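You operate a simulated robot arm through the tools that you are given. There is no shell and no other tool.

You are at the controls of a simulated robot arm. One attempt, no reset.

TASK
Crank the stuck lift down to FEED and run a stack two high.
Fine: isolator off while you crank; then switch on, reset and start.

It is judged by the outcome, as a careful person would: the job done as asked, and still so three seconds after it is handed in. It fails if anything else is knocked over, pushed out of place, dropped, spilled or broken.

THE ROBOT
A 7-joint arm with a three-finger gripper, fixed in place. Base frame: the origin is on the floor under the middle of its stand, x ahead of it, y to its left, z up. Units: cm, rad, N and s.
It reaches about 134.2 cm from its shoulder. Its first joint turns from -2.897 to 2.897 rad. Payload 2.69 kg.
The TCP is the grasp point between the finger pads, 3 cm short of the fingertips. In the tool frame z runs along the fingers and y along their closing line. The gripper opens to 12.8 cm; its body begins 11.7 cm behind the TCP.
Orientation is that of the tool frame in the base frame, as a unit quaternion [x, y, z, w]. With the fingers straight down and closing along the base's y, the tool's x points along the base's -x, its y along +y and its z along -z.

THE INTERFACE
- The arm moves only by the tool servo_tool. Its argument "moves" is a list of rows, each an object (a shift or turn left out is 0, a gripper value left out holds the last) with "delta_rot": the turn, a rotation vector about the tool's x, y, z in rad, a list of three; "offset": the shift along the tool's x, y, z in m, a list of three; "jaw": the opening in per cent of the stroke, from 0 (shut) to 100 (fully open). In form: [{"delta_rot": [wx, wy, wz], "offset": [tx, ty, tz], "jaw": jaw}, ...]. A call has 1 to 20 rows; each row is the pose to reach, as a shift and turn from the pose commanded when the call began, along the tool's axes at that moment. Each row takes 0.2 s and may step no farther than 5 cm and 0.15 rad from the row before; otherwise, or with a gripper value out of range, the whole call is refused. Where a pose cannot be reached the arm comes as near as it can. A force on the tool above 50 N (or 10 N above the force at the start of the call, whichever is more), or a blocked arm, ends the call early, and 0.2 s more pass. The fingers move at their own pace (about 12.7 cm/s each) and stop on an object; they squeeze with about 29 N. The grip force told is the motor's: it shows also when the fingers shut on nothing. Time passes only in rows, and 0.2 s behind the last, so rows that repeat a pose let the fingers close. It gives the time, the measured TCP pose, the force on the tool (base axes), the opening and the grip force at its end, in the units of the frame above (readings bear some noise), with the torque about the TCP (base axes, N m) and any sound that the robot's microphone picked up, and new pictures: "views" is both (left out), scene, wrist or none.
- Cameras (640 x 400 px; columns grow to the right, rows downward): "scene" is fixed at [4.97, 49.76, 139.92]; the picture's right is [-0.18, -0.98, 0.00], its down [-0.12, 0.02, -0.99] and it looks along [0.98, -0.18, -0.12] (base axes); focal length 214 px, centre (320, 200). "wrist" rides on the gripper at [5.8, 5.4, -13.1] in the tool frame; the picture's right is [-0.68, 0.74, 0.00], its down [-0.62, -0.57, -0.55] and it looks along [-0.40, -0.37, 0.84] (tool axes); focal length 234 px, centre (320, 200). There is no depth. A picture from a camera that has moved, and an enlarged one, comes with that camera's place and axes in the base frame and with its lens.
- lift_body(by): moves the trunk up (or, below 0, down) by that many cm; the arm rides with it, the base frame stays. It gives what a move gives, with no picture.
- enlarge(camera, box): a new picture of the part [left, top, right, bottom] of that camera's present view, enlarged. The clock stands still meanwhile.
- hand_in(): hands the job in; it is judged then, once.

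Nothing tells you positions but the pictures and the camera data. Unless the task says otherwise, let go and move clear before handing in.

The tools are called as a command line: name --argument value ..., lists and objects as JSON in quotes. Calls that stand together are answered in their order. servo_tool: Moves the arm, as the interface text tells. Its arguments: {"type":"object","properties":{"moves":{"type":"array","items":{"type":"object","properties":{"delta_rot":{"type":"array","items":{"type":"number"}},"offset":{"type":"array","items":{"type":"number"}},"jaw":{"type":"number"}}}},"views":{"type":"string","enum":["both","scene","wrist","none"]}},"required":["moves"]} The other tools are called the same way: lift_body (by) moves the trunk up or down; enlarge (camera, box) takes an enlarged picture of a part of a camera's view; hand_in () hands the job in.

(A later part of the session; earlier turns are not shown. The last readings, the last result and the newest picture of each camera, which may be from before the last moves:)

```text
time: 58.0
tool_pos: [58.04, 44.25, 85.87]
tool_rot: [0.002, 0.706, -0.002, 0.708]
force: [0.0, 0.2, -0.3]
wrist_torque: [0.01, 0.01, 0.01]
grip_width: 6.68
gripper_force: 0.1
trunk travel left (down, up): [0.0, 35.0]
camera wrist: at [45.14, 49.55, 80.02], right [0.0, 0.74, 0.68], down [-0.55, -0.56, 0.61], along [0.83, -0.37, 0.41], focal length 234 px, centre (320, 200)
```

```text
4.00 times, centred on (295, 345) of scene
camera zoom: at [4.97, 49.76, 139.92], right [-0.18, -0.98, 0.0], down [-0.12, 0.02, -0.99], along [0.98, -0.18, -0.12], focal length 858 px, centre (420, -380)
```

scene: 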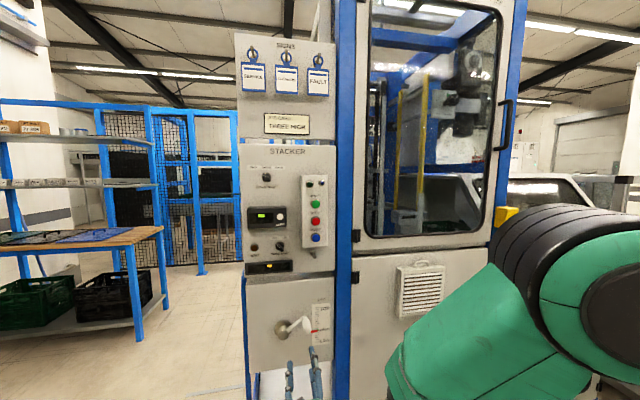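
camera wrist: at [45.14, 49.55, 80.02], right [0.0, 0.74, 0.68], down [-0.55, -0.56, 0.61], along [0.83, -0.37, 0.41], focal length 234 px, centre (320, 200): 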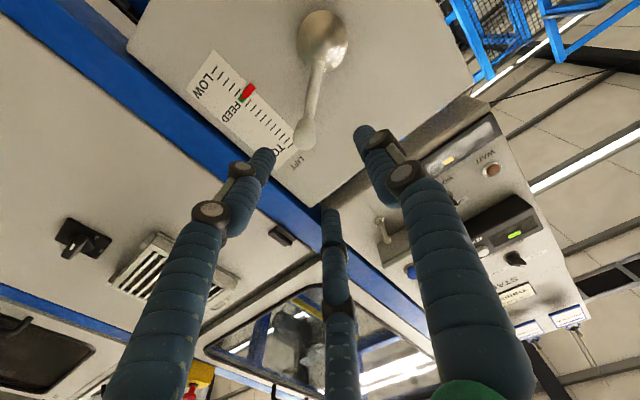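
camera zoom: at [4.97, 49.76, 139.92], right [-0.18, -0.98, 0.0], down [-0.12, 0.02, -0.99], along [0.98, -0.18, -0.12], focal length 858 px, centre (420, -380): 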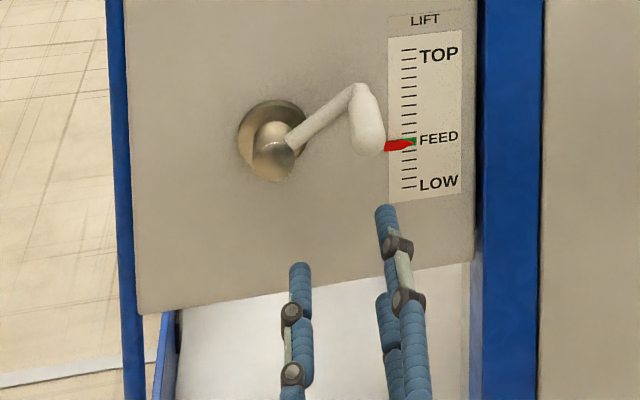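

Unrolled cleanly and FEED is still set. Now pitching down and raising, then I'll traverse to the isolator side while letting the roll follow the arm.

servo_tool --moves '[{"delta_rot": [-0.0127, 0.131, 0.0087], "offset": [-0.01, -0.0056, -0.0038]}, {"delta_rot": [-0.0254, 0.262, 0.0173], "offset": [-0.02, -0.0112, -0.0076]}, {"delta_rot": [-0.0381, 0.393, 0.026], "offset": [-0.03, -0.0168, -0.0114]}, {"delta_rot": [-0.0508, 0.524, 0.0346], "offset": [-0.04, -0.0224, -0.0152]}, {"delta_rot": [-0.0635, 0.655, 0.0433], "offset": [-0.05, -0.028, -0.019]}, {"delta_rot": [-0.0762, 0.786, 0.0519], "offset": [-0.06, -0.0336, -0.0228]}, {"delta_rot": [-0.0889, 0.917, 0.0606], "offset": [-0.07, -0.0392, -0.0266]}, {"delta_rot": [-0.1016, 1.048, 0.0692], "offset": [-0.08, -0.0448, -0.0304]}, {"delta_rot": [-0.1143, 1.179, 0.0779], "offset": [-0.09, -0.0504, -0.0342]}, {"delta_rot": [-0.127, 1.31, 0.0865], "offset": [-0.1, -0.056, -0.038]}]' --views "scene"

```text
time: 60.2
tool_pos: [54.48, 38.65, 96.04]
tool_rot: [-0.012, 0.989, 0.068, 0.129]
force: [0.2, 0.5, -0.4]
wrist_torque: [-0.04, -0.03, -0.03]
grip_width: 6.69
gripper_force: 0.1
trunk travel left (down, up): [0.0, 35.0]
```

scene: 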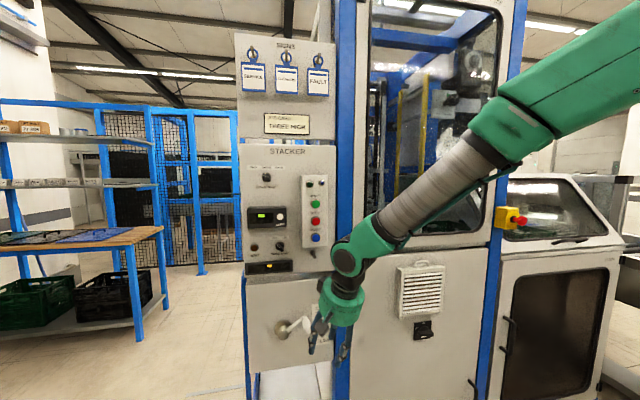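

servo_tool --moves '[{"delta_rot": [0, 0, 0.045], "offset": [-0.0026, -0.036, -0.002]}, {"delta_rot": [0, 0, 0.09], "offset": [-0.0052, -0.0719, -0.004]}, {"delta_rot": [0, 0, 0.135], "offset": [-0.0077, -0.1079, -0.006]}, {"delta_rot": [0, 0, 0.18], "offset": [-0.0103, -0.1439, -0.008]}, {"delta_rot": [0, 0, 0.225], "offset": [-0.0129, -0.1798, -0.01]}, {"delta_rot": [0, 0, 0.27], "offset": [-0.0155, -0.2158, -0.012]}, {"delta_rot": [0, 0, 0.315], "offset": [-0.0181, -0.2518, -0.014]}, {"delta_rot": [0, 0, 0.36], "offset": [-0.0206, -0.2877, -0.016]}, {"delta_rot": [0, 0, 0.405], "offset": [-0.0232, -0.3237, -0.018]}, {"delta_rot": [0, 0, 0.45], "offset": [-0.0258, -0.3596, -0.02]}, {"delta_rot": [0, 0, 0.495], "offset": [-0.0284, -0.3956, -0.022]}, {"delta_rot": [0, 0, 0.54], "offset": [-0.0309, -0.4316, -0.024]}, {"delta_rot": [0, 0, 0.585], "offset": [-0.0335, -0.4675, -0.026]}, {"delta_rot": [0, 0, 0.63], "offset": [-0.0361, -0.5035, -0.028]}]' --views "scene"

```text
time: 63.2
tool_pos: [59.08, -11.75, 92.67]
tool_rot: [0.295, 0.944, 0.105, 0.102]
force: [0.2, -0.1, 0.4]
wrist_torque: [-0.04, -0.01, -0.03]
grip_width: 6.63
gripper_force: 0.1
trunk travel left (down, up): [0.0, 35.0]
```

scene: 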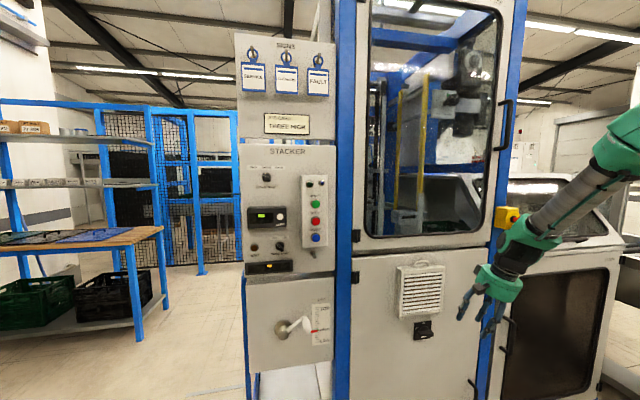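

Smooth traverse with no limits. Now levelling the tool back in front of the isolator.

servo_tool --moves '[{"delta_rot": [-0.075, -0.1048, -0.0192], "offset": [-0.0053, 0, 0.0216]}, {"delta_rot": [-0.15, -0.2096, -0.0384], "offset": [-0.0106, 0, 0.0432]}, {"delta_rot": [-0.225, -0.3144, -0.0576], "offset": [-0.016, 0, 0.0648]}, {"delta_rot": [-0.3, -0.4192, -0.0768], "offset": [-0.0213, 0, 0.0864]}, {"delta_rot": [-0.375, -0.524, -0.096], "offset": [-0.0266, 0, 0.108]}, {"delta_rot": [-0.45, -0.6288, -0.1152], "offset": [-0.0319, 0, 0.1296]}, {"delta_rot": [-0.525, -0.7336, -0.1344], "offset": [-0.0372, 0, 0.1512]}, {"delta_rot": [-0.6, -0.8384, -0.1536], "offset": [-0.0426, 0, 0.1728]}, {"delta_rot": [-0.675, -0.9432, -0.1728], "offset": [-0.0479, 0, 0.1944]}, {"delta_rot": [-0.75, -1.048, -0.192], "offset": [-0.0532, 0, 0.216]}, {"delta_rot": [-0.75, -1.048, -0.192], "offset": [-0.0532, 0, 0.216]}]'

enlarge --camera "wrist" --box '[240, 60, 420, 260]'

```text
time: 65.6
tool_pos: [69.03, -11.85, 72.93]
tool_rot: [0.166, 0.69, 0.26, 0.654]
force: [-0.6, 0.3, 0.0]
wrist_torque: [-0.02, 0.0, -0.02]
grip_width: 6.64
gripper_force: 0.1
trunk travel left (down, up): [0.0, 35.0]
camera wrist: at [54.92, -6.15, 71.36], right [-0.02, 0.21, 0.98], down [-0.43, -0.89, 0.18], along [0.9, -0.41, 0.11], focal length 234 px, centre (320, 200)
```

scene: 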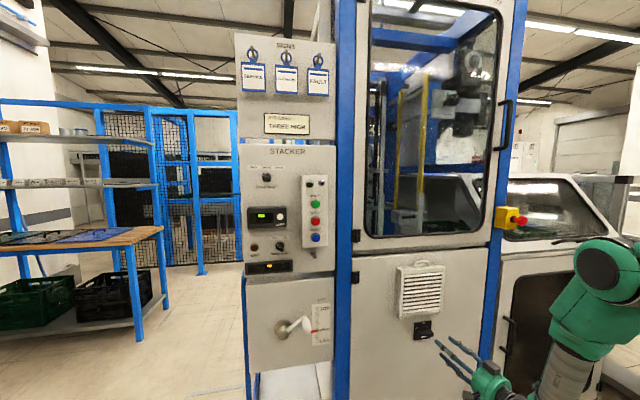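
wrist: 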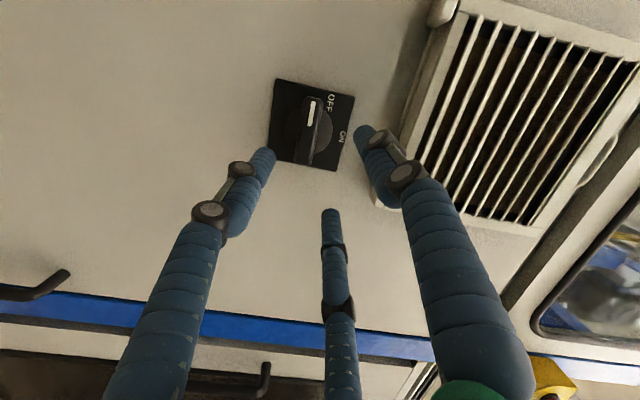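

```text
2.00 times, centred on (330, 160) of wrist
camera zoom: at [54.92, -6.15, 71.36], right [-0.02, 0.21, 0.98], down [-0.43, -0.89, 0.18], along [0.9, -0.41, 0.11], focal length 468 px, centre (300, 280)
```

zoom: 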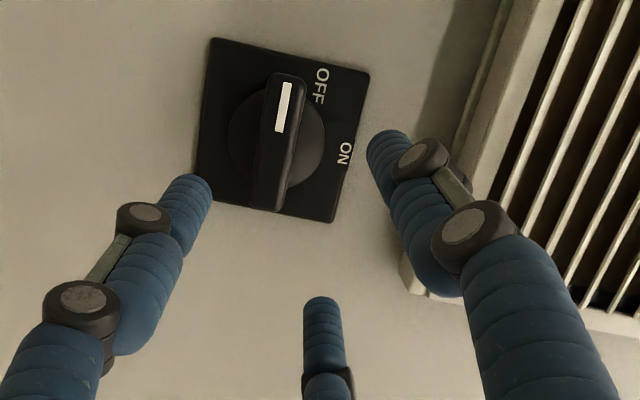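

The hand returned to the same pre-grasp pose and the bar is horizontal between the fingers. Advancing over it and forming the same loose cage.

servo_tool --moves '[{"offset": [0.0033, -0.0022, 0.025], "jaw": 54}, {"offset": [0.0033, -0.0022, 0.05], "jaw": 54}, {"offset": [0.0033, -0.0022, 0.07], "jaw": 54}, {"offset": [0.0033, -0.0022, 0.0836], "jaw": 54}, {"offset": [0.0033, -0.0022, 0.0836], "jaw": 45}, {"offset": [0.0033, -0.0022, 0.0836], "jaw": 37}, {"offset": [0.0033, -0.0022, 0.0836], "jaw": 37}]' --views "wrist"

enlarge --camera "wrist" --box '[240, 60, 420, 260]'

```text
time: 67.2
tool_pos: [77.34, -10.68, 72.56]
tool_rot: [0.167, 0.691, 0.26, 0.654]
force: [-0.7, -2.1, -6.6]
wrist_torque: [-0.08, 0.25, -0.03]
grip_width: 5.15
gripper_force: 2.9
trunk travel left (down, up): [0.0, 35.0]
camera wrist: at [63.2, -4.92, 70.92], right [-0.02, 0.21, 0.98], down [-0.42, -0.89, 0.18], along [0.91, -0.41, 0.11], focal length 234 px, centre (320, 200)
```

wrist: 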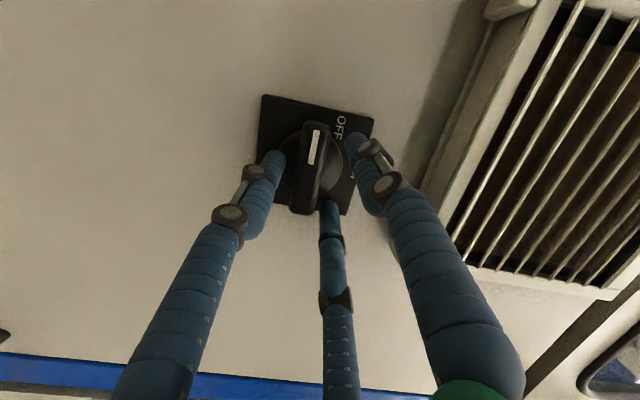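

```text
2.00 times, centred on (330, 160) of wrist
camera zoom: at [63.2, -4.92, 70.92], right [-0.02, 0.21, 0.98], down [-0.42, -0.89, 0.18], along [0.91, -0.41, 0.11], focal length 468 px, centre (300, 280)
```

zoom: 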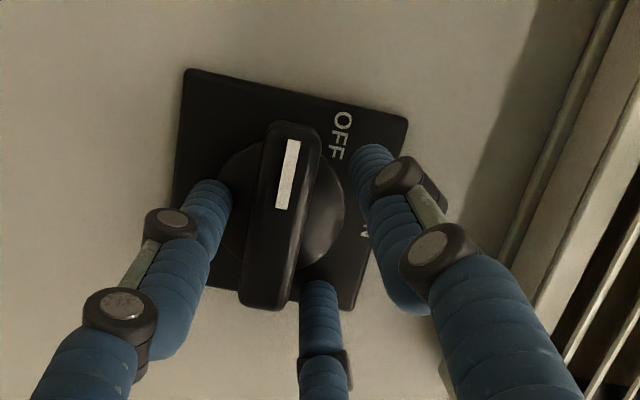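

servo_tool --moves '[{"delta_rot": [0, 0, 0.13], "offset": [-0.0004, -0.0007, 0], "jaw": 37}, {"delta_rot": [0, 0, 0.26], "offset": [-0.0008, -0.0015, 0]}, {"delta_rot": [0, 0, 0.39], "offset": [-0.001, -0.0024, 0]}, {"delta_rot": [0, 0, 0.52], "offset": [-0.0012, -0.0032, 0]}, {"delta_rot": [0, 0, 0.65], "offset": [-0.0012, -0.0041, 0]}, {"delta_rot": [0, 0, 0.78], "offset": [-0.0011, -0.0049, 0]}]' --views "both"

enlarge --camera "wrist" --box '[240, 60, 420, 260]'

```text
time: 68.6
tool_pos: [77.39, -10.94, 72.06]
tool_rot: [0.417, 0.576, 0.489, 0.505]
force: [0.2, -1.1, 1.1]
wrist_torque: [-0.04, -0.04, -0.03]
grip_width: 4.78
gripper_force: 0.4
trunk travel left (down, up): [0.0, 35.0]
camera wrist: at [63.47, -6.27, 76.58], right [0.09, -0.53, 0.84], down [-0.45, -0.78, -0.44], along [0.89, -0.34, -0.3], focal length 234 px, centre (320, 200)
```

scene: 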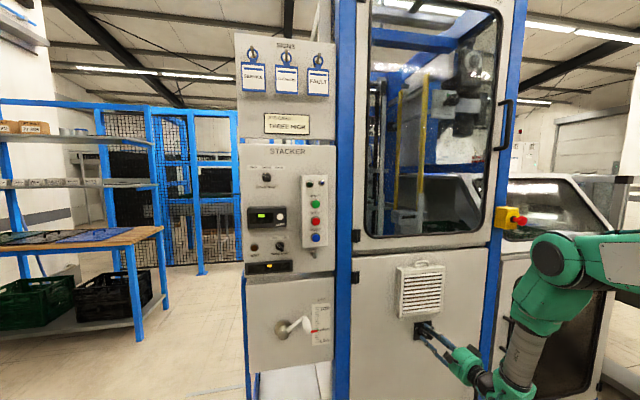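
wrist: 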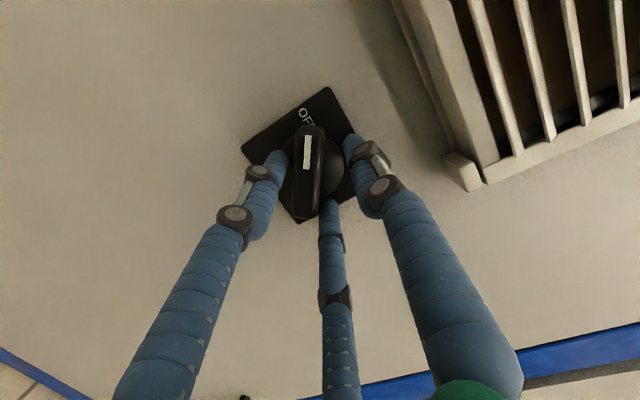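

```text
2.00 times, centred on (330, 160) of wrist
camera zoom: at [63.47, -6.27, 76.58], right [0.09, -0.53, 0.84], down [-0.45, -0.78, -0.44], along [0.89, -0.34, -0.3], focal length 468 px, centre (300, 280)
```

zoom: 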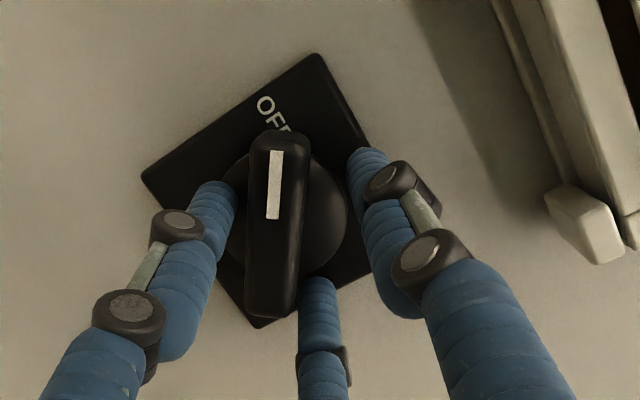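

The bar follows the hand (about 32° so far). Continuing the clockwise turn through to ON, with a little over-rotation to take up the cage's slack.

servo_tool --moves '[{"delta_rot": [0, 0, 0.12], "offset": [-0.0004, -0.0007, 0], "jaw": 37}, {"delta_rot": [0, 0, 0.25], "offset": [-0.0008, -0.0015, 0]}, {"delta_rot": [0, 0, 0.38], "offset": [-0.001, -0.0023, 0]}, {"delta_rot": [0, 0, 0.51], "offset": [-0.0012, -0.0032, 0]}, {"delta_rot": [0, 0, 0.64], "offset": [-0.0012, -0.004, 0]}, {"delta_rot": [0, 0, 0.77], "offset": [-0.0011, -0.0049, 0]}, {"delta_rot": [0, 0, 0.88], "offset": [-0.0009, -0.0057, 0]}]' --views "both"

enlarge --camera "wrist" --box '[240, 60, 420, 260]'

enlarge --camera "scene" --box '[235, 140, 345, 280]'

```text
time: 70.2
tool_pos: [77.46, -11.06, 71.77]
tool_rot: [0.622, 0.344, 0.658, 0.249]
force: [-0.9, 0.2, 1.0]
wrist_torque: [0.01, -0.03, 0.03]
grip_width: 4.75
gripper_force: 0.0
trunk travel left (down, up): [0.0, 35.0]
camera wrist: at [64.36, -12.17, 79.7], right [0.14, -0.98, 0.12], down [-0.54, -0.18, -0.82], along [0.83, 0.05, -0.55], focal length 234 px, centre (320, 200)
```

scene: 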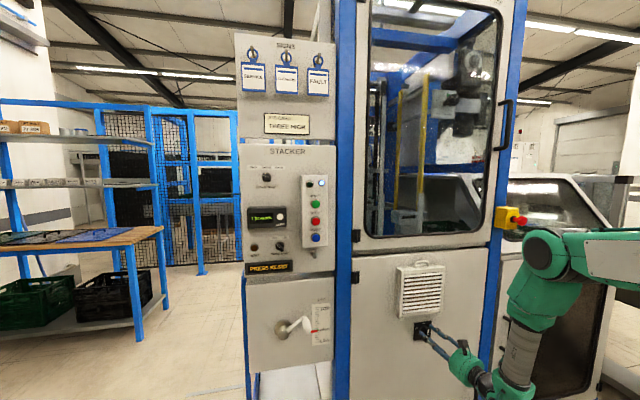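
wrist: 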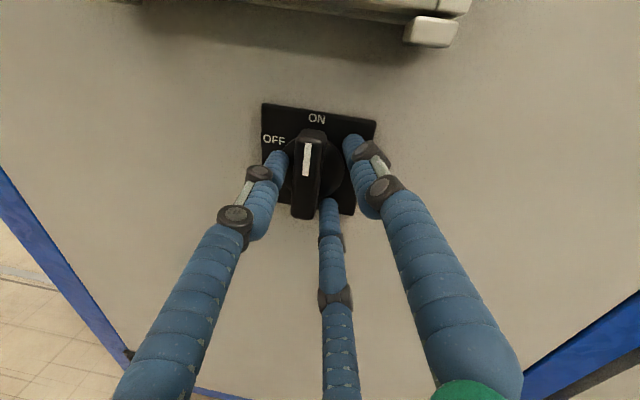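

```text
2.00 times, centred on (330, 160) of wrist
camera zoom: at [64.36, -12.17, 79.7], right [0.14, -0.98, 0.12], down [-0.54, -0.18, -0.82], along [0.83, 0.05, -0.55], focal length 468 px, centre (300, 280)
```

zoom: 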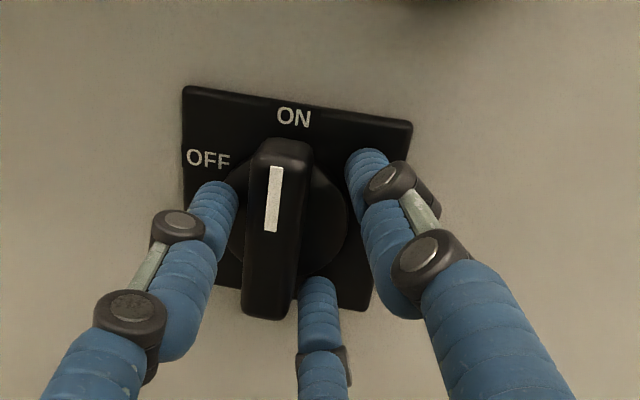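

```text
2.86 times, centred on (290, 210) of scene
camera zoom: at [4.97, 49.76, 139.92], right [-0.18, -0.98, 0.0], down [-0.12, 0.02, -0.99], along [0.98, -0.18, -0.12], focal length 613 px, centre (406, 171)
```

zoom: 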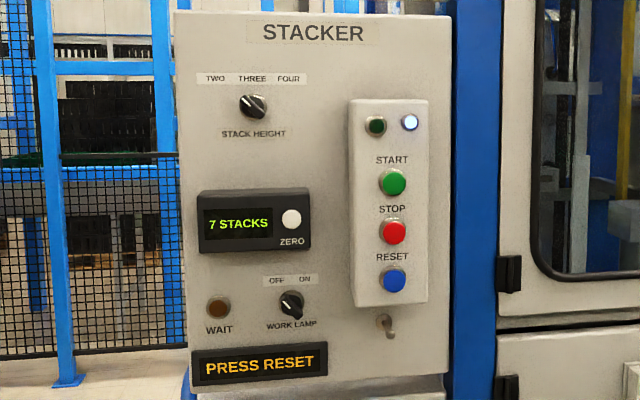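

Power is back: the panel now reads "PRESS RESET" with the blue lamp lit, the bar stands upright at ON, and the counter still shows 7 stacks. Withdrawing from the isolator.

servo_tool --moves '[{"offset": [0, 0, 0], "jaw": 50}, {"offset": [0, 0, -0.004], "jaw": 56}, {"offset": [0, 0, -0.03], "jaw": 56}, {"offset": [0, 0, -0.06], "jaw": 56}, {"offset": [0, 0, -0.085], "jaw": 56}]' --views "wrist"

enlarge --camera "wrist" --box '[240, 40, 420, 240]'

```text
time: 71.4
tool_pos: [68.78, -12.35, 71.51]
tool_rot: [0.622, 0.343, 0.658, 0.25]
force: [0.8, -0.2, 0.5]
wrist_torque: [-0.02, -0.02, -0.02]
grip_width: 7.16
gripper_force: 0.0
trunk travel left (down, up): [0.0, 35.0]
camera wrist: at [55.69, -13.35, 79.62], right [0.14, -0.98, 0.12], down [-0.54, -0.18, -0.82], along [0.83, 0.05, -0.55], focal length 234 px, centre (320, 200)
```

wrist: 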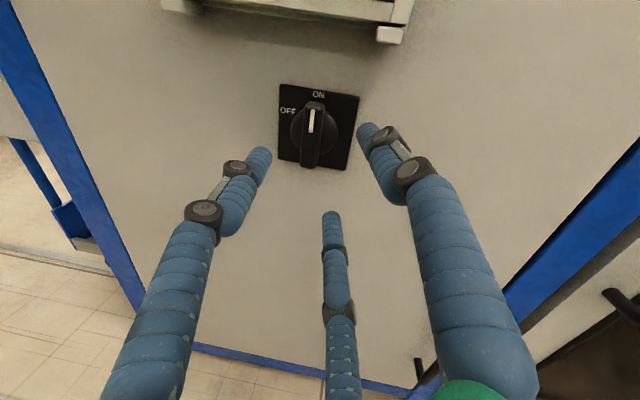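

```text
2.00 times, centred on (330, 140) of wrist
camera zoom: at [55.69, -13.35, 79.62], right [0.14, -0.98, 0.12], down [-0.54, -0.18, -0.82], along [0.83, 0.05, -0.55], focal length 468 px, centre (300, 320)
```

zoom: 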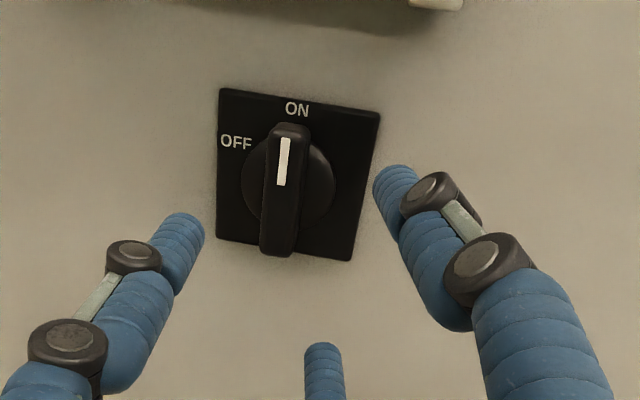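

The isolator is clearly at ON. Now back to the control panel for RESET and START; first unroll the hand, then reverse the pitch-down travel.

servo_tool --moves '[{"delta_rot": [0, 0, -0.138], "offset": [0, 0, 0]}, {"delta_rot": [0, 0, -0.276], "offset": [0, 0, 0]}, {"delta_rot": [0, 0, -0.414], "offset": [0, 0, 0]}, {"delta_rot": [0, 0, -0.552], "offset": [0, 0, 0]}, {"delta_rot": [0, 0, -0.69], "offset": [0, 0, 0]}, {"delta_rot": [0, 0, -0.828], "offset": [0, 0, 0]}, {"delta_rot": [0, 0, -0.966], "offset": [0, 0, 0]}, {"delta_rot": [0, 0, -1.104], "offset": [0, 0, 0]}, {"delta_rot": [0, 0, -1.242], "offset": [0, 0, 0]}, {"delta_rot": [0, 0, -1.38], "offset": [0, 0, 0]}, {"delta_rot": [0, 0, -1.518], "offset": [0, 0, 0]}, {"delta_rot": [0, 0, -1.66], "offset": [0, 0, 0]}]' --views "none"

servo_tool --moves '[{"delta_rot": [0.075, 0.1048, 0.0192], "offset": [-0.0152, 0.0126, -0.01], "jaw": 0}, {"delta_rot": [0.15, 0.2096, 0.0384], "offset": [-0.0304, 0.0252, -0.02]}, {"delta_rot": [0.225, 0.3144, 0.0576], "offset": [-0.0456, 0.0378, -0.03]}, {"delta_rot": [0.3, 0.4192, 0.0768], "offset": [-0.0608, 0.0504, -0.04]}, {"delta_rot": [0.375, 0.524, 0.096], "offset": [-0.076, 0.063, -0.05]}, {"delta_rot": [0.45, 0.6288, 0.1152], "offset": [-0.0912, 0.0756, -0.06]}, {"delta_rot": [0.525, 0.7336, 0.1344], "offset": [-0.1064, 0.0882, -0.07]}, {"delta_rot": [0.6, 0.8384, 0.1536], "offset": [-0.1216, 0.1008, -0.08]}, {"delta_rot": [0.675, 0.9432, 0.1728], "offset": [-0.1368, 0.1134, -0.09]}, {"delta_rot": [0.75, 1.048, 0.192], "offset": [-0.152, 0.126, -0.1]}]' --views "scene"

```text
time: 74.0
tool_pos: [68.98, -12.34, 71.63]
tool_rot: [0.166, 0.691, 0.26, 0.654]
force: [0.5, 0.4, 0.8]
wrist_torque: [-0.02, 0.01, 0.01]
grip_width: 7.16
gripper_force: 0.0
trunk travel left (down, up): [0.0, 35.0]
```

```text
time: 76.2
tool_pos: [58.83, -12.2, 91.28]
tool_rot: [0.296, 0.944, 0.106, 0.101]
force: [0.2, -0.9, 0.0]
wrist_torque: [0.05, -0.06, 0.02]
grip_width: 0.22
gripper_force: 28.7
trunk travel left (down, up): [0.0, 35.0]
```

scene: 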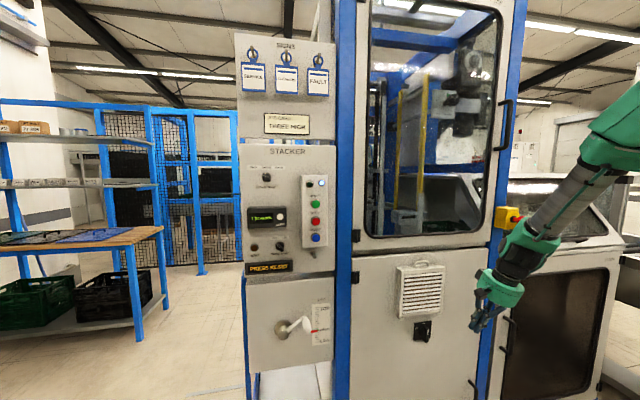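

servo_tool --moves '[{"delta_rot": [0, 0, -0.045], "offset": [0.023, 0.0284, 0.001]}, {"delta_rot": [0, 0, -0.09], "offset": [0.046, 0.0569, 0.002]}, {"delta_rot": [0, 0, -0.135], "offset": [0.069, 0.0853, 0.003]}, {"delta_rot": [0, 0, -0.18], "offset": [0.092, 0.1137, 0.004]}, {"delta_rot": [0, 0, -0.225], "offset": [0.115, 0.1421, 0.005]}, {"delta_rot": [0, 0, -0.27], "offset": [0.138, 0.1706, 0.006]}, {"delta_rot": [0, 0, -0.315], "offset": [0.161, 0.199, 0.007]}, {"delta_rot": [0, 0, -0.36], "offset": [0.184, 0.2274, 0.008]}, {"delta_rot": [0, 0, -0.405], "offset": [0.207, 0.2559, 0.009]}, {"delta_rot": [0, 0, -0.45], "offset": [0.23, 0.2843, 0.01]}, {"delta_rot": [0, 0, -0.495], "offset": [0.253, 0.3127, 0.011]}, {"delta_rot": [0, 0, -0.54], "offset": [0.276, 0.3411, 0.012]}, {"delta_rot": [0, 0, -0.585], "offset": [0.299, 0.3696, 0.013]}, {"delta_rot": [0, 0, -0.63], "offset": [0.322, 0.398, 0.014]}]' --views "scene"

```text
time: 79.2
tool_pos: [54.62, 38.44, 96.48]
tool_rot: [-0.011, 0.989, 0.068, 0.13]
force: [-0.4, -0.5, 0.9]
wrist_torque: [0.01, -0.02, 0.0]
grip_width: 0.21
gripper_force: 29.0
trunk travel left (down, up): [0.0, 35.0]
```

scene: 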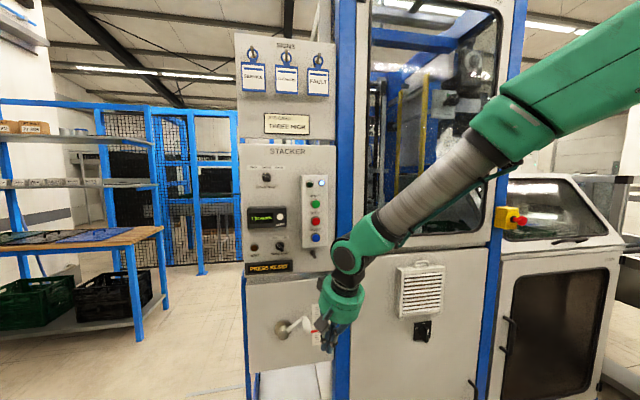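

Clean traverse. Raising the trunk back up and levelling the tool toward the RESET button, fingers closed.

lift_body --by 15

servo_tool --moves '[{"delta_rot": [0.0127, -0.131, -0.0087], "offset": [0, 0, 0]}, {"delta_rot": [0.0254, -0.262, -0.0173], "offset": [0, 0, 0]}, {"delta_rot": [0.0381, -0.393, -0.026], "offset": [0, 0, 0]}, {"delta_rot": [0.0508, -0.524, -0.0346], "offset": [0, 0, 0]}, {"delta_rot": [0.0635, -0.655, -0.0433], "offset": [0, 0, 0]}, {"delta_rot": [0.0762, -0.786, -0.0519], "offset": [0, 0, -0.01]}, {"delta_rot": [0.0889, -0.917, -0.0606], "offset": [0, 0, -0.02]}, {"delta_rot": [0.1016, -1.048, -0.0692], "offset": [0, 0, -0.03]}, {"delta_rot": [0.1143, -1.179, -0.0779], "offset": [0, 0, -0.045]}, {"delta_rot": [0.127, -1.31, -0.0865], "offset": [0, 0, -0.06]}, {"delta_rot": [0.127, -1.31, -0.0865], "offset": [0, 0, -0.06]}]'

```text
time: 81.0
tool_pos: [54.66, 38.57, 111.34]
tool_rot: [-0.013, 0.989, 0.069, 0.129]
force: [-0.6, -0.1, 0.9]
wrist_torque: [-0.01, -0.02, 0.0]
grip_width: 0.22
gripper_force: 29.2
trunk travel left (down, up): [-15.0, 20.0]
```

```text
time: 83.3
tool_pos: [53.23, 37.77, 117.22]
tool_rot: [0.001, 0.706, -0.002, 0.708]
force: [-0.5, 0.3, -0.1]
wrist_torque: [-0.03, -0.01, 0.01]
grip_width: 0.22
gripper_force: 29.0
trunk travel left (down, up): [-15.0, 20.0]
camera wrist: at [40.05, 43.06, 111.36], right [0.0, 0.74, 0.67], down [-0.55, -0.56, 0.62], along [0.83, -0.37, 0.41], focal length 234 px, centre (320, 200)
```

scene: 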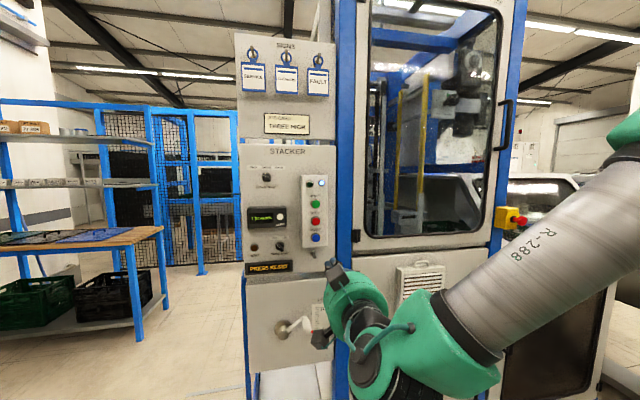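
wrist: 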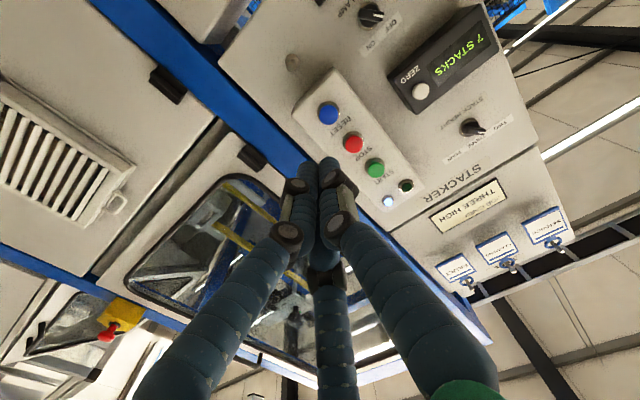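

enlarge --camera "wrist" --box '[270, 60, 450, 230]'

enlarge --camera "scene" --box '[290, 165, 345, 265]'

```text
2.35 times, centred on (360, 145) of wrist
camera zoom: at [40.05, 43.06, 111.36], right [0.0, 0.74, 0.67], down [-0.55, -0.56, 0.62], along [0.83, -0.37, 0.41], focal length 551 px, centre (226, 329)
```

zoom: 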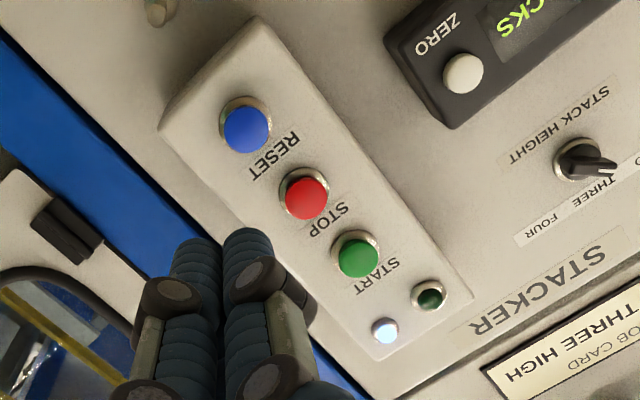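

```text
4.00 times, centred on (318, 215) of scene
camera zoom: at [4.97, 49.76, 139.92], right [-0.18, -0.98, 0.0], down [-0.12, 0.02, -0.99], along [0.98, -0.18, -0.12], focal length 858 px, centre (330, 140)
```

zoom: 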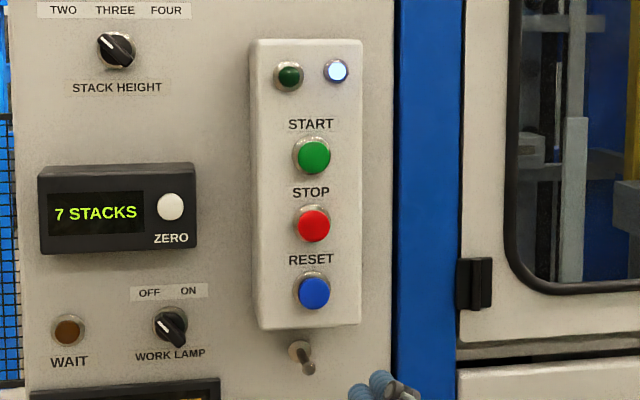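

RESET is at about [74.5, 38.35, 118.4] and START at [74.4, 38.4, 130.0]. Lining up in front of RESET, stopping about 3 cm short.

servo_tool --moves '[{"offset": [-0.004, 0.002, 0.04], "jaw": 0}, {"offset": [-0.008, 0.004, 0.08]}, {"offset": [-0.012, 0.006, 0.12]}, {"offset": [-0.012, 0.006, 0.15]}, {"offset": [-0.012, 0.006, 0.15]}]'

enlarge --camera "wrist" --box '[240, 60, 420, 240]'

enlarge --camera "scene" --box '[290, 185, 345, 285]'

```text
time: 84.5
tool_pos: [68.24, 38.4, 118.41]
tool_rot: [0.0, 0.707, -0.002, 0.708]
force: [0.0, -0.4, -0.2]
wrist_torque: [-0.02, -0.03, 0.0]
grip_width: 0.24
gripper_force: 28.5
trunk travel left (down, up): [-15.0, 20.0]
camera wrist: at [55.02, 43.71, 112.63], right [0.0, 0.74, 0.67], down [-0.55, -0.56, 0.62], along [0.83, -0.37, 0.41], focal length 234 px, centre (320, 200)
```

scene: 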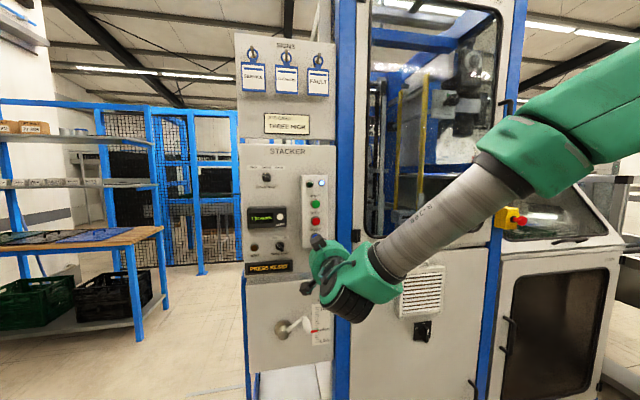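
wrist: 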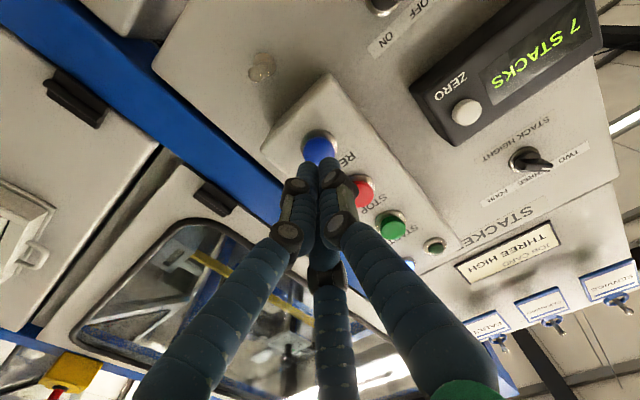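

```text
2.22 times, centred on (330, 150) of wrist
camera zoom: at [55.02, 43.71, 112.63], right [0.0, 0.74, 0.67], down [-0.55, -0.56, 0.62], along [0.83, -0.37, 0.41], focal length 520 px, centre (298, 311)
```

zoom: 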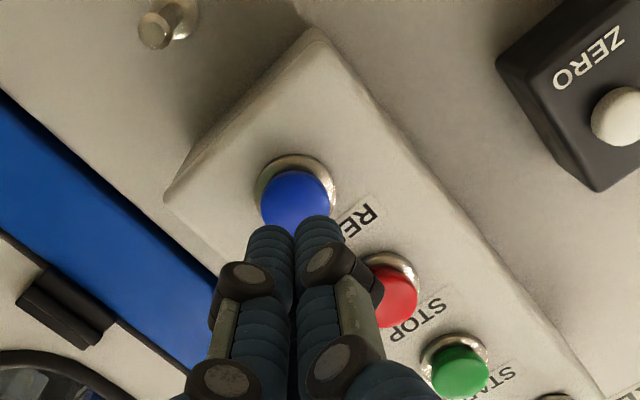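

```text
4.00 times, centred on (318, 235) of scene
camera zoom: at [4.97, 49.76, 139.92], right [-0.18, -0.98, 0.0], down [-0.12, 0.02, -0.99], along [0.98, -0.18, -0.12], focal length 858 px, centre (330, 60)
```

zoom: 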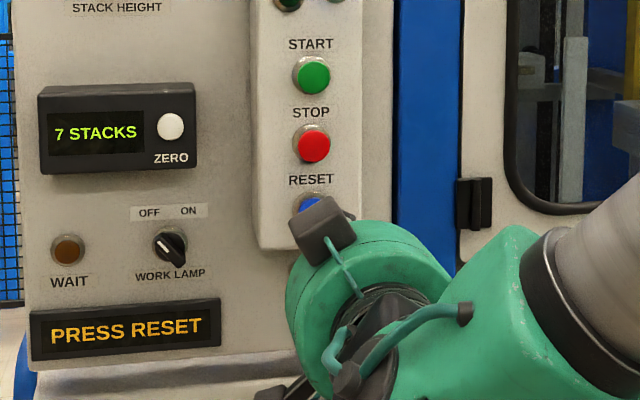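

Well aligned with RESET. Pressing forward in small steps.

servo_tool --moves '[{"offset": [0.001, 0, 0.02], "jaw": 0}, {"offset": [0.001, 0, 0.028]}, {"offset": [0.001, 0, 0.033]}, {"offset": [0.001, 0, 0.037]}, {"offset": [0.001, 0, 0.04]}]' --views "both"

enlarge --camera "wrist" --box '[240, 60, 420, 240]'

enlarge --camera "scene" --box '[235, 140, 345, 280]'

```text
time: 85.8
tool_pos: [72.02, 38.3, 118.26]
tool_rot: [-0.001, 0.706, -0.002, 0.708]
force: [-29.6, -1.1, -3.5]
wrist_torque: [-0.1, 0.15, 0.06]
grip_width: 0.63
gripper_force: 31.4
trunk travel left (down, up): [-15.0, 20.0]
heard: click
camera wrist: at [58.84, 43.55, 112.45], right [0.0, 0.74, 0.67], down [-0.55, -0.56, 0.62], along [0.83, -0.37, 0.41], focal length 234 px, centre (320, 200)
```

scene: 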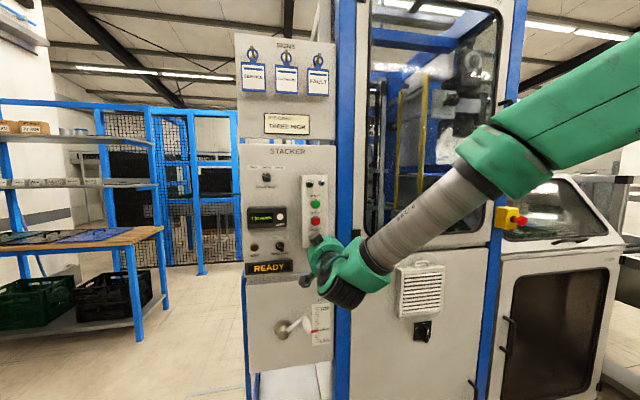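
wrist: 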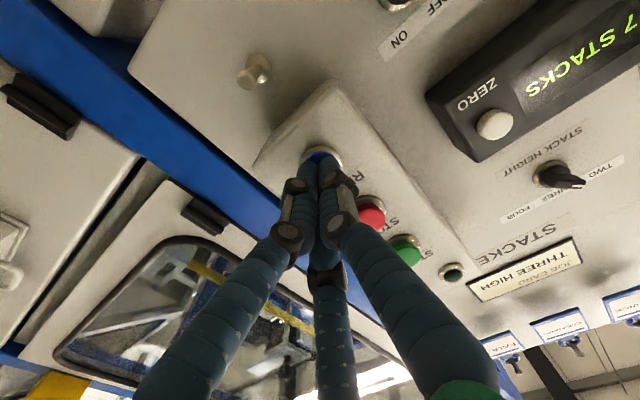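

```text
2.22 times, centred on (330, 150) of wrist
camera zoom: at [58.84, 43.55, 112.45], right [0.0, 0.74, 0.67], down [-0.55, -0.56, 0.62], along [0.83, -0.37, 0.41], focal length 520 px, centre (298, 311)
```

zoom: 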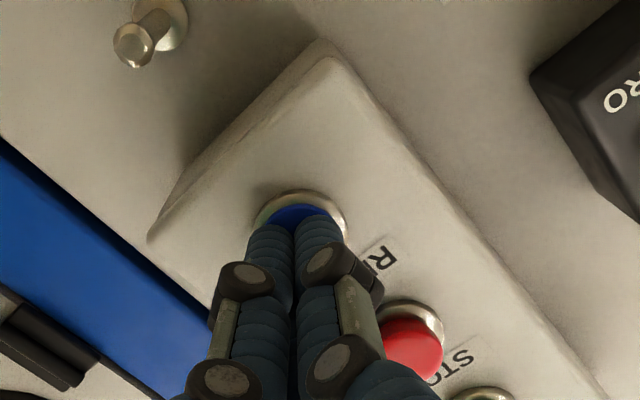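

```text
2.86 times, centred on (290, 210) of scene
camera zoom: at [4.97, 49.76, 139.92], right [-0.18, -0.98, 0.0], down [-0.12, 0.02, -0.99], along [0.98, -0.18, -0.12], focal length 613 px, centre (406, 171)
```

zoom: 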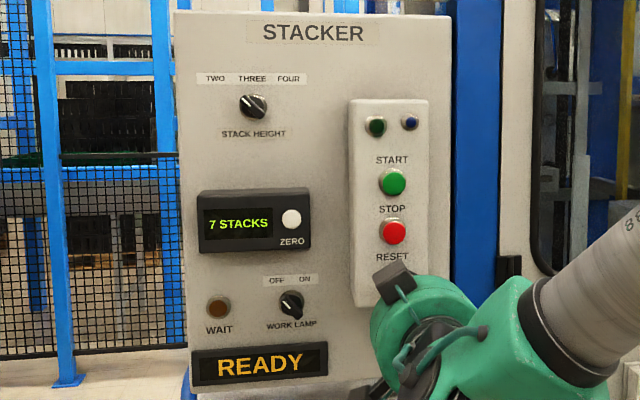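

"click" — the panel now reads READY and the blue lamp is out; selector still at TWO. Retreating, moving up 11.6 cm clear of STOP, and lining up on START.

servo_tool --moves '[{"offset": [0, 0, -0.03], "jaw": 0}, {"offset": [0, 0, -0.055]}, {"offset": [-0.04, 0, -0.055]}, {"offset": [-0.08, 0, -0.055]}, {"offset": [-0.116, 0.001, -0.055]}, {"offset": [-0.116, 0.001, -0.04]}, {"offset": [-0.116, 0.001, -0.04]}]'

enlarge --camera "wrist" --box '[240, 60, 420, 240]'

```text
time: 87.3
tool_pos: [68.03, 38.23, 129.87]
tool_rot: [0.0, 0.707, -0.002, 0.707]
force: [0.4, 0.9, 0.1]
wrist_torque: [0.0, -0.05, 0.01]
grip_width: 0.2
gripper_force: 31.5
trunk travel left (down, up): [-15.0, 20.0]
camera wrist: at [54.89, 43.6, 123.95], right [0.0, 0.74, 0.67], down [-0.55, -0.56, 0.62], along [0.83, -0.37, 0.41], focal length 234 px, centre (320, 200)
```

scene: 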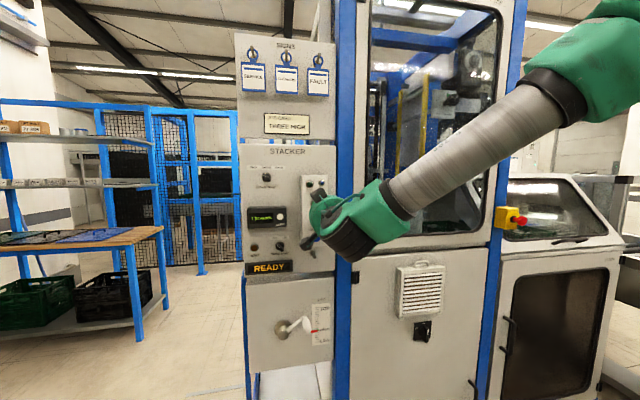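
wrist: 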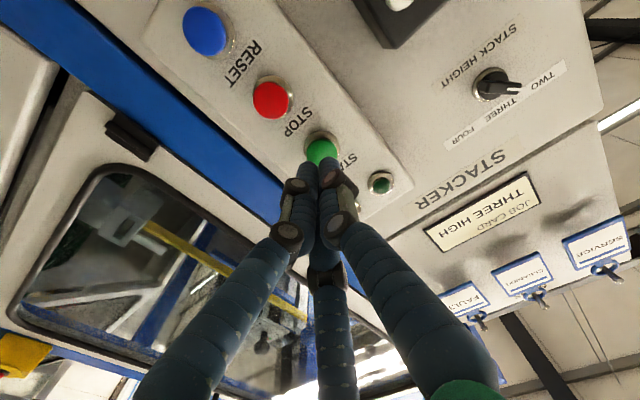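

```text
2.22 times, centred on (330, 150) of wrist
camera zoom: at [54.89, 43.6, 123.95], right [0.0, 0.74, 0.67], down [-0.55, -0.56, 0.62], along [0.83, -0.37, 0.41], focal length 520 px, centre (298, 311)
```

zoom: 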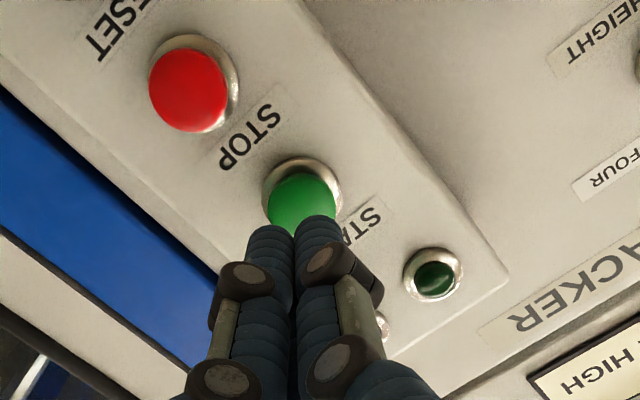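

Aligned on START, well clear of STOP. Pressing.

servo_tool --moves '[{"offset": [-0.0015, 0.0015, 0.02], "jaw": 0}, {"offset": [-0.0015, 0.0015, 0.028]}, {"offset": [-0.0015, 0.0015, 0.033]}, {"offset": [-0.0015, 0.0015, 0.037]}, {"offset": [-0.0015, 0.0015, 0.04]}]'

enlarge --camera "scene" --box '[235, 140, 345, 280]'

```text
time: 88.5
tool_pos: [71.83, 38.4, 129.87]
tool_rot: [0.0, 0.707, -0.004, 0.708]
force: [-25.9, -1.8, -7.2]
wrist_torque: [-0.03, 0.25, -0.01]
grip_width: 0.59
gripper_force: 31.6
trunk travel left (down, up): [-15.0, 20.0]
heard: click
camera wrist: at [58.75, 43.71, 124.09], right [0.0, 0.74, 0.67], down [-0.55, -0.56, 0.62], along [0.83, -0.37, 0.41], focal length 234 px, centre (320, 200)
```

scene: 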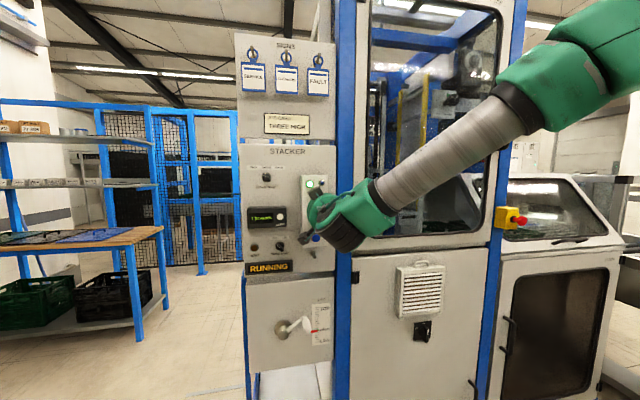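
wrist: 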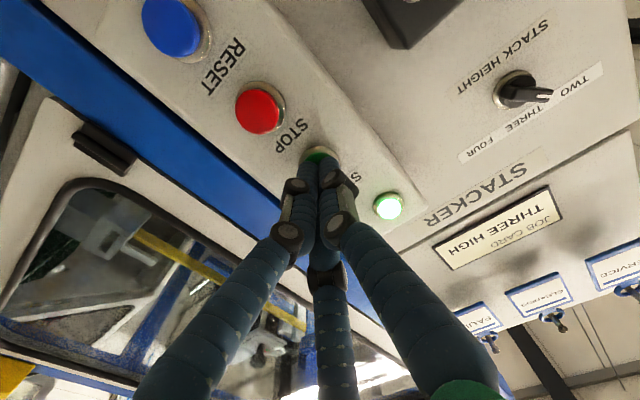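

```text
2.86 times, centred on (290, 210) of scene
camera zoom: at [4.97, 49.76, 139.92], right [-0.18, -0.98, 0.0], down [-0.12, 0.02, -0.99], along [0.98, -0.18, -0.12], focal length 613 px, centre (406, 171)
```

zoom: 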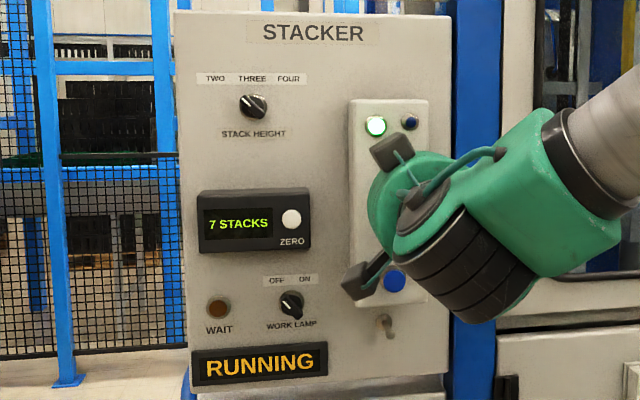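

RUNNING — the green lamp is lit. I'll retreat straight back from START, well clear of the buttons, and let the machine run its stack while watching the panel.

servo_tool --moves '[{"offset": [0, 0, -0.03], "jaw": 0}, {"offset": [0, 0, -0.06]}, {"offset": [0, 0, -0.1]}, {"offset": [0, 0, -0.14]}, {"offset": [0, 0, -0.17]}, {"offset": [0, 0, -0.17]}, {"offset": [0, 0, -0.17]}, {"offset": [0, 0, -0.17]}, {"offset": [0, 0, -0.17]}, {"offset": [0, 0, -0.17]}]'

enlarge --camera "scene" --box '[235, 140, 345, 280]'

enlarge --camera "scene" --box '[350, 0, 520, 240]'

```text
time: 90.8
tool_pos: [55.18, 38.69, 129.83]
tool_rot: [0.0, 0.706, -0.002, 0.708]
force: [0.4, 0.1, 0.1]
wrist_torque: [0.0, 0.02, 0.0]
grip_width: 0.21
gripper_force: 31.8
trunk travel left (down, up): [-15.0, 20.0]
camera wrist: at [41.94, 43.95, 123.96], right [0.0, 0.74, 0.67], down [-0.55, -0.56, 0.62], along [0.83, -0.37, 0.41], focal length 234 px, centre (320, 200)
```

scene: 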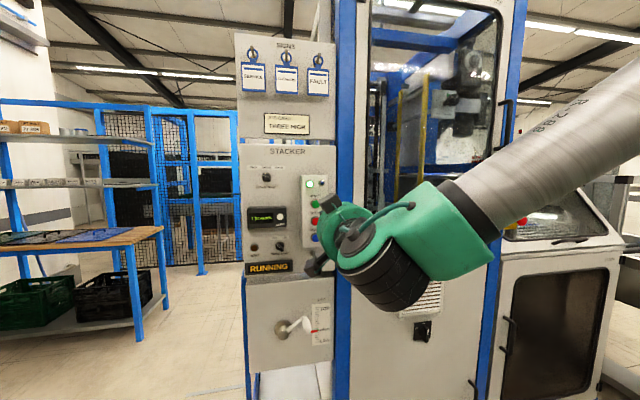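
wrist: 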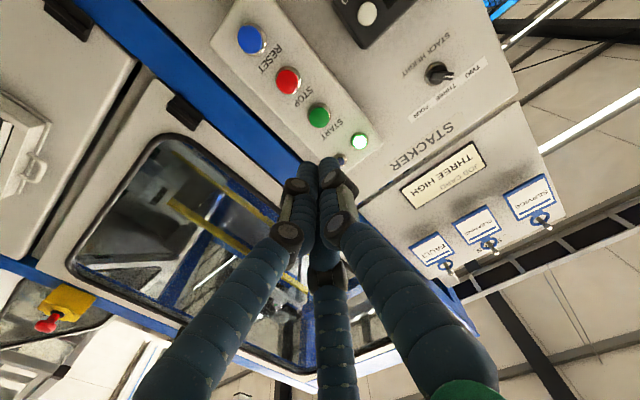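

```text
2.86 times, centred on (290, 210) of scene
camera zoom: at [4.97, 49.76, 139.92], right [-0.18, -0.98, 0.0], down [-0.12, 0.02, -0.99], along [0.98, -0.18, -0.12], focal length 613 px, centre (406, 171)
```

zoom: 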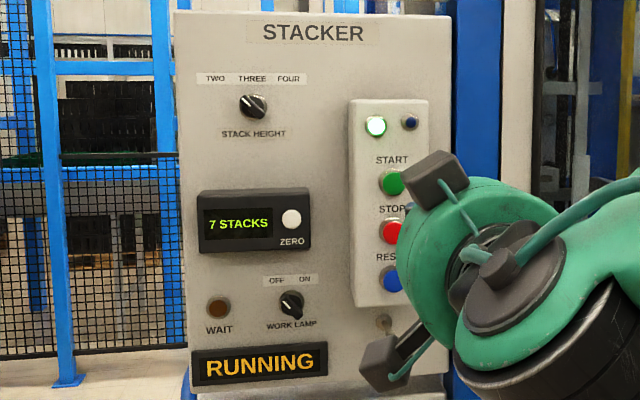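

```text
1.67 times, centred on (435, 120) of scene
camera zoom: at [4.97, 49.76, 139.92], right [-0.18, -0.98, 0.0], down [-0.12, 0.02, -0.99], along [0.98, -0.18, -0.12], focal length 358 px, centre (128, 333)
```

zoom: 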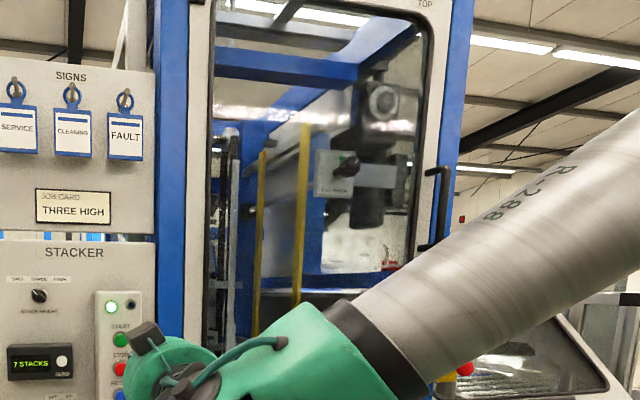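

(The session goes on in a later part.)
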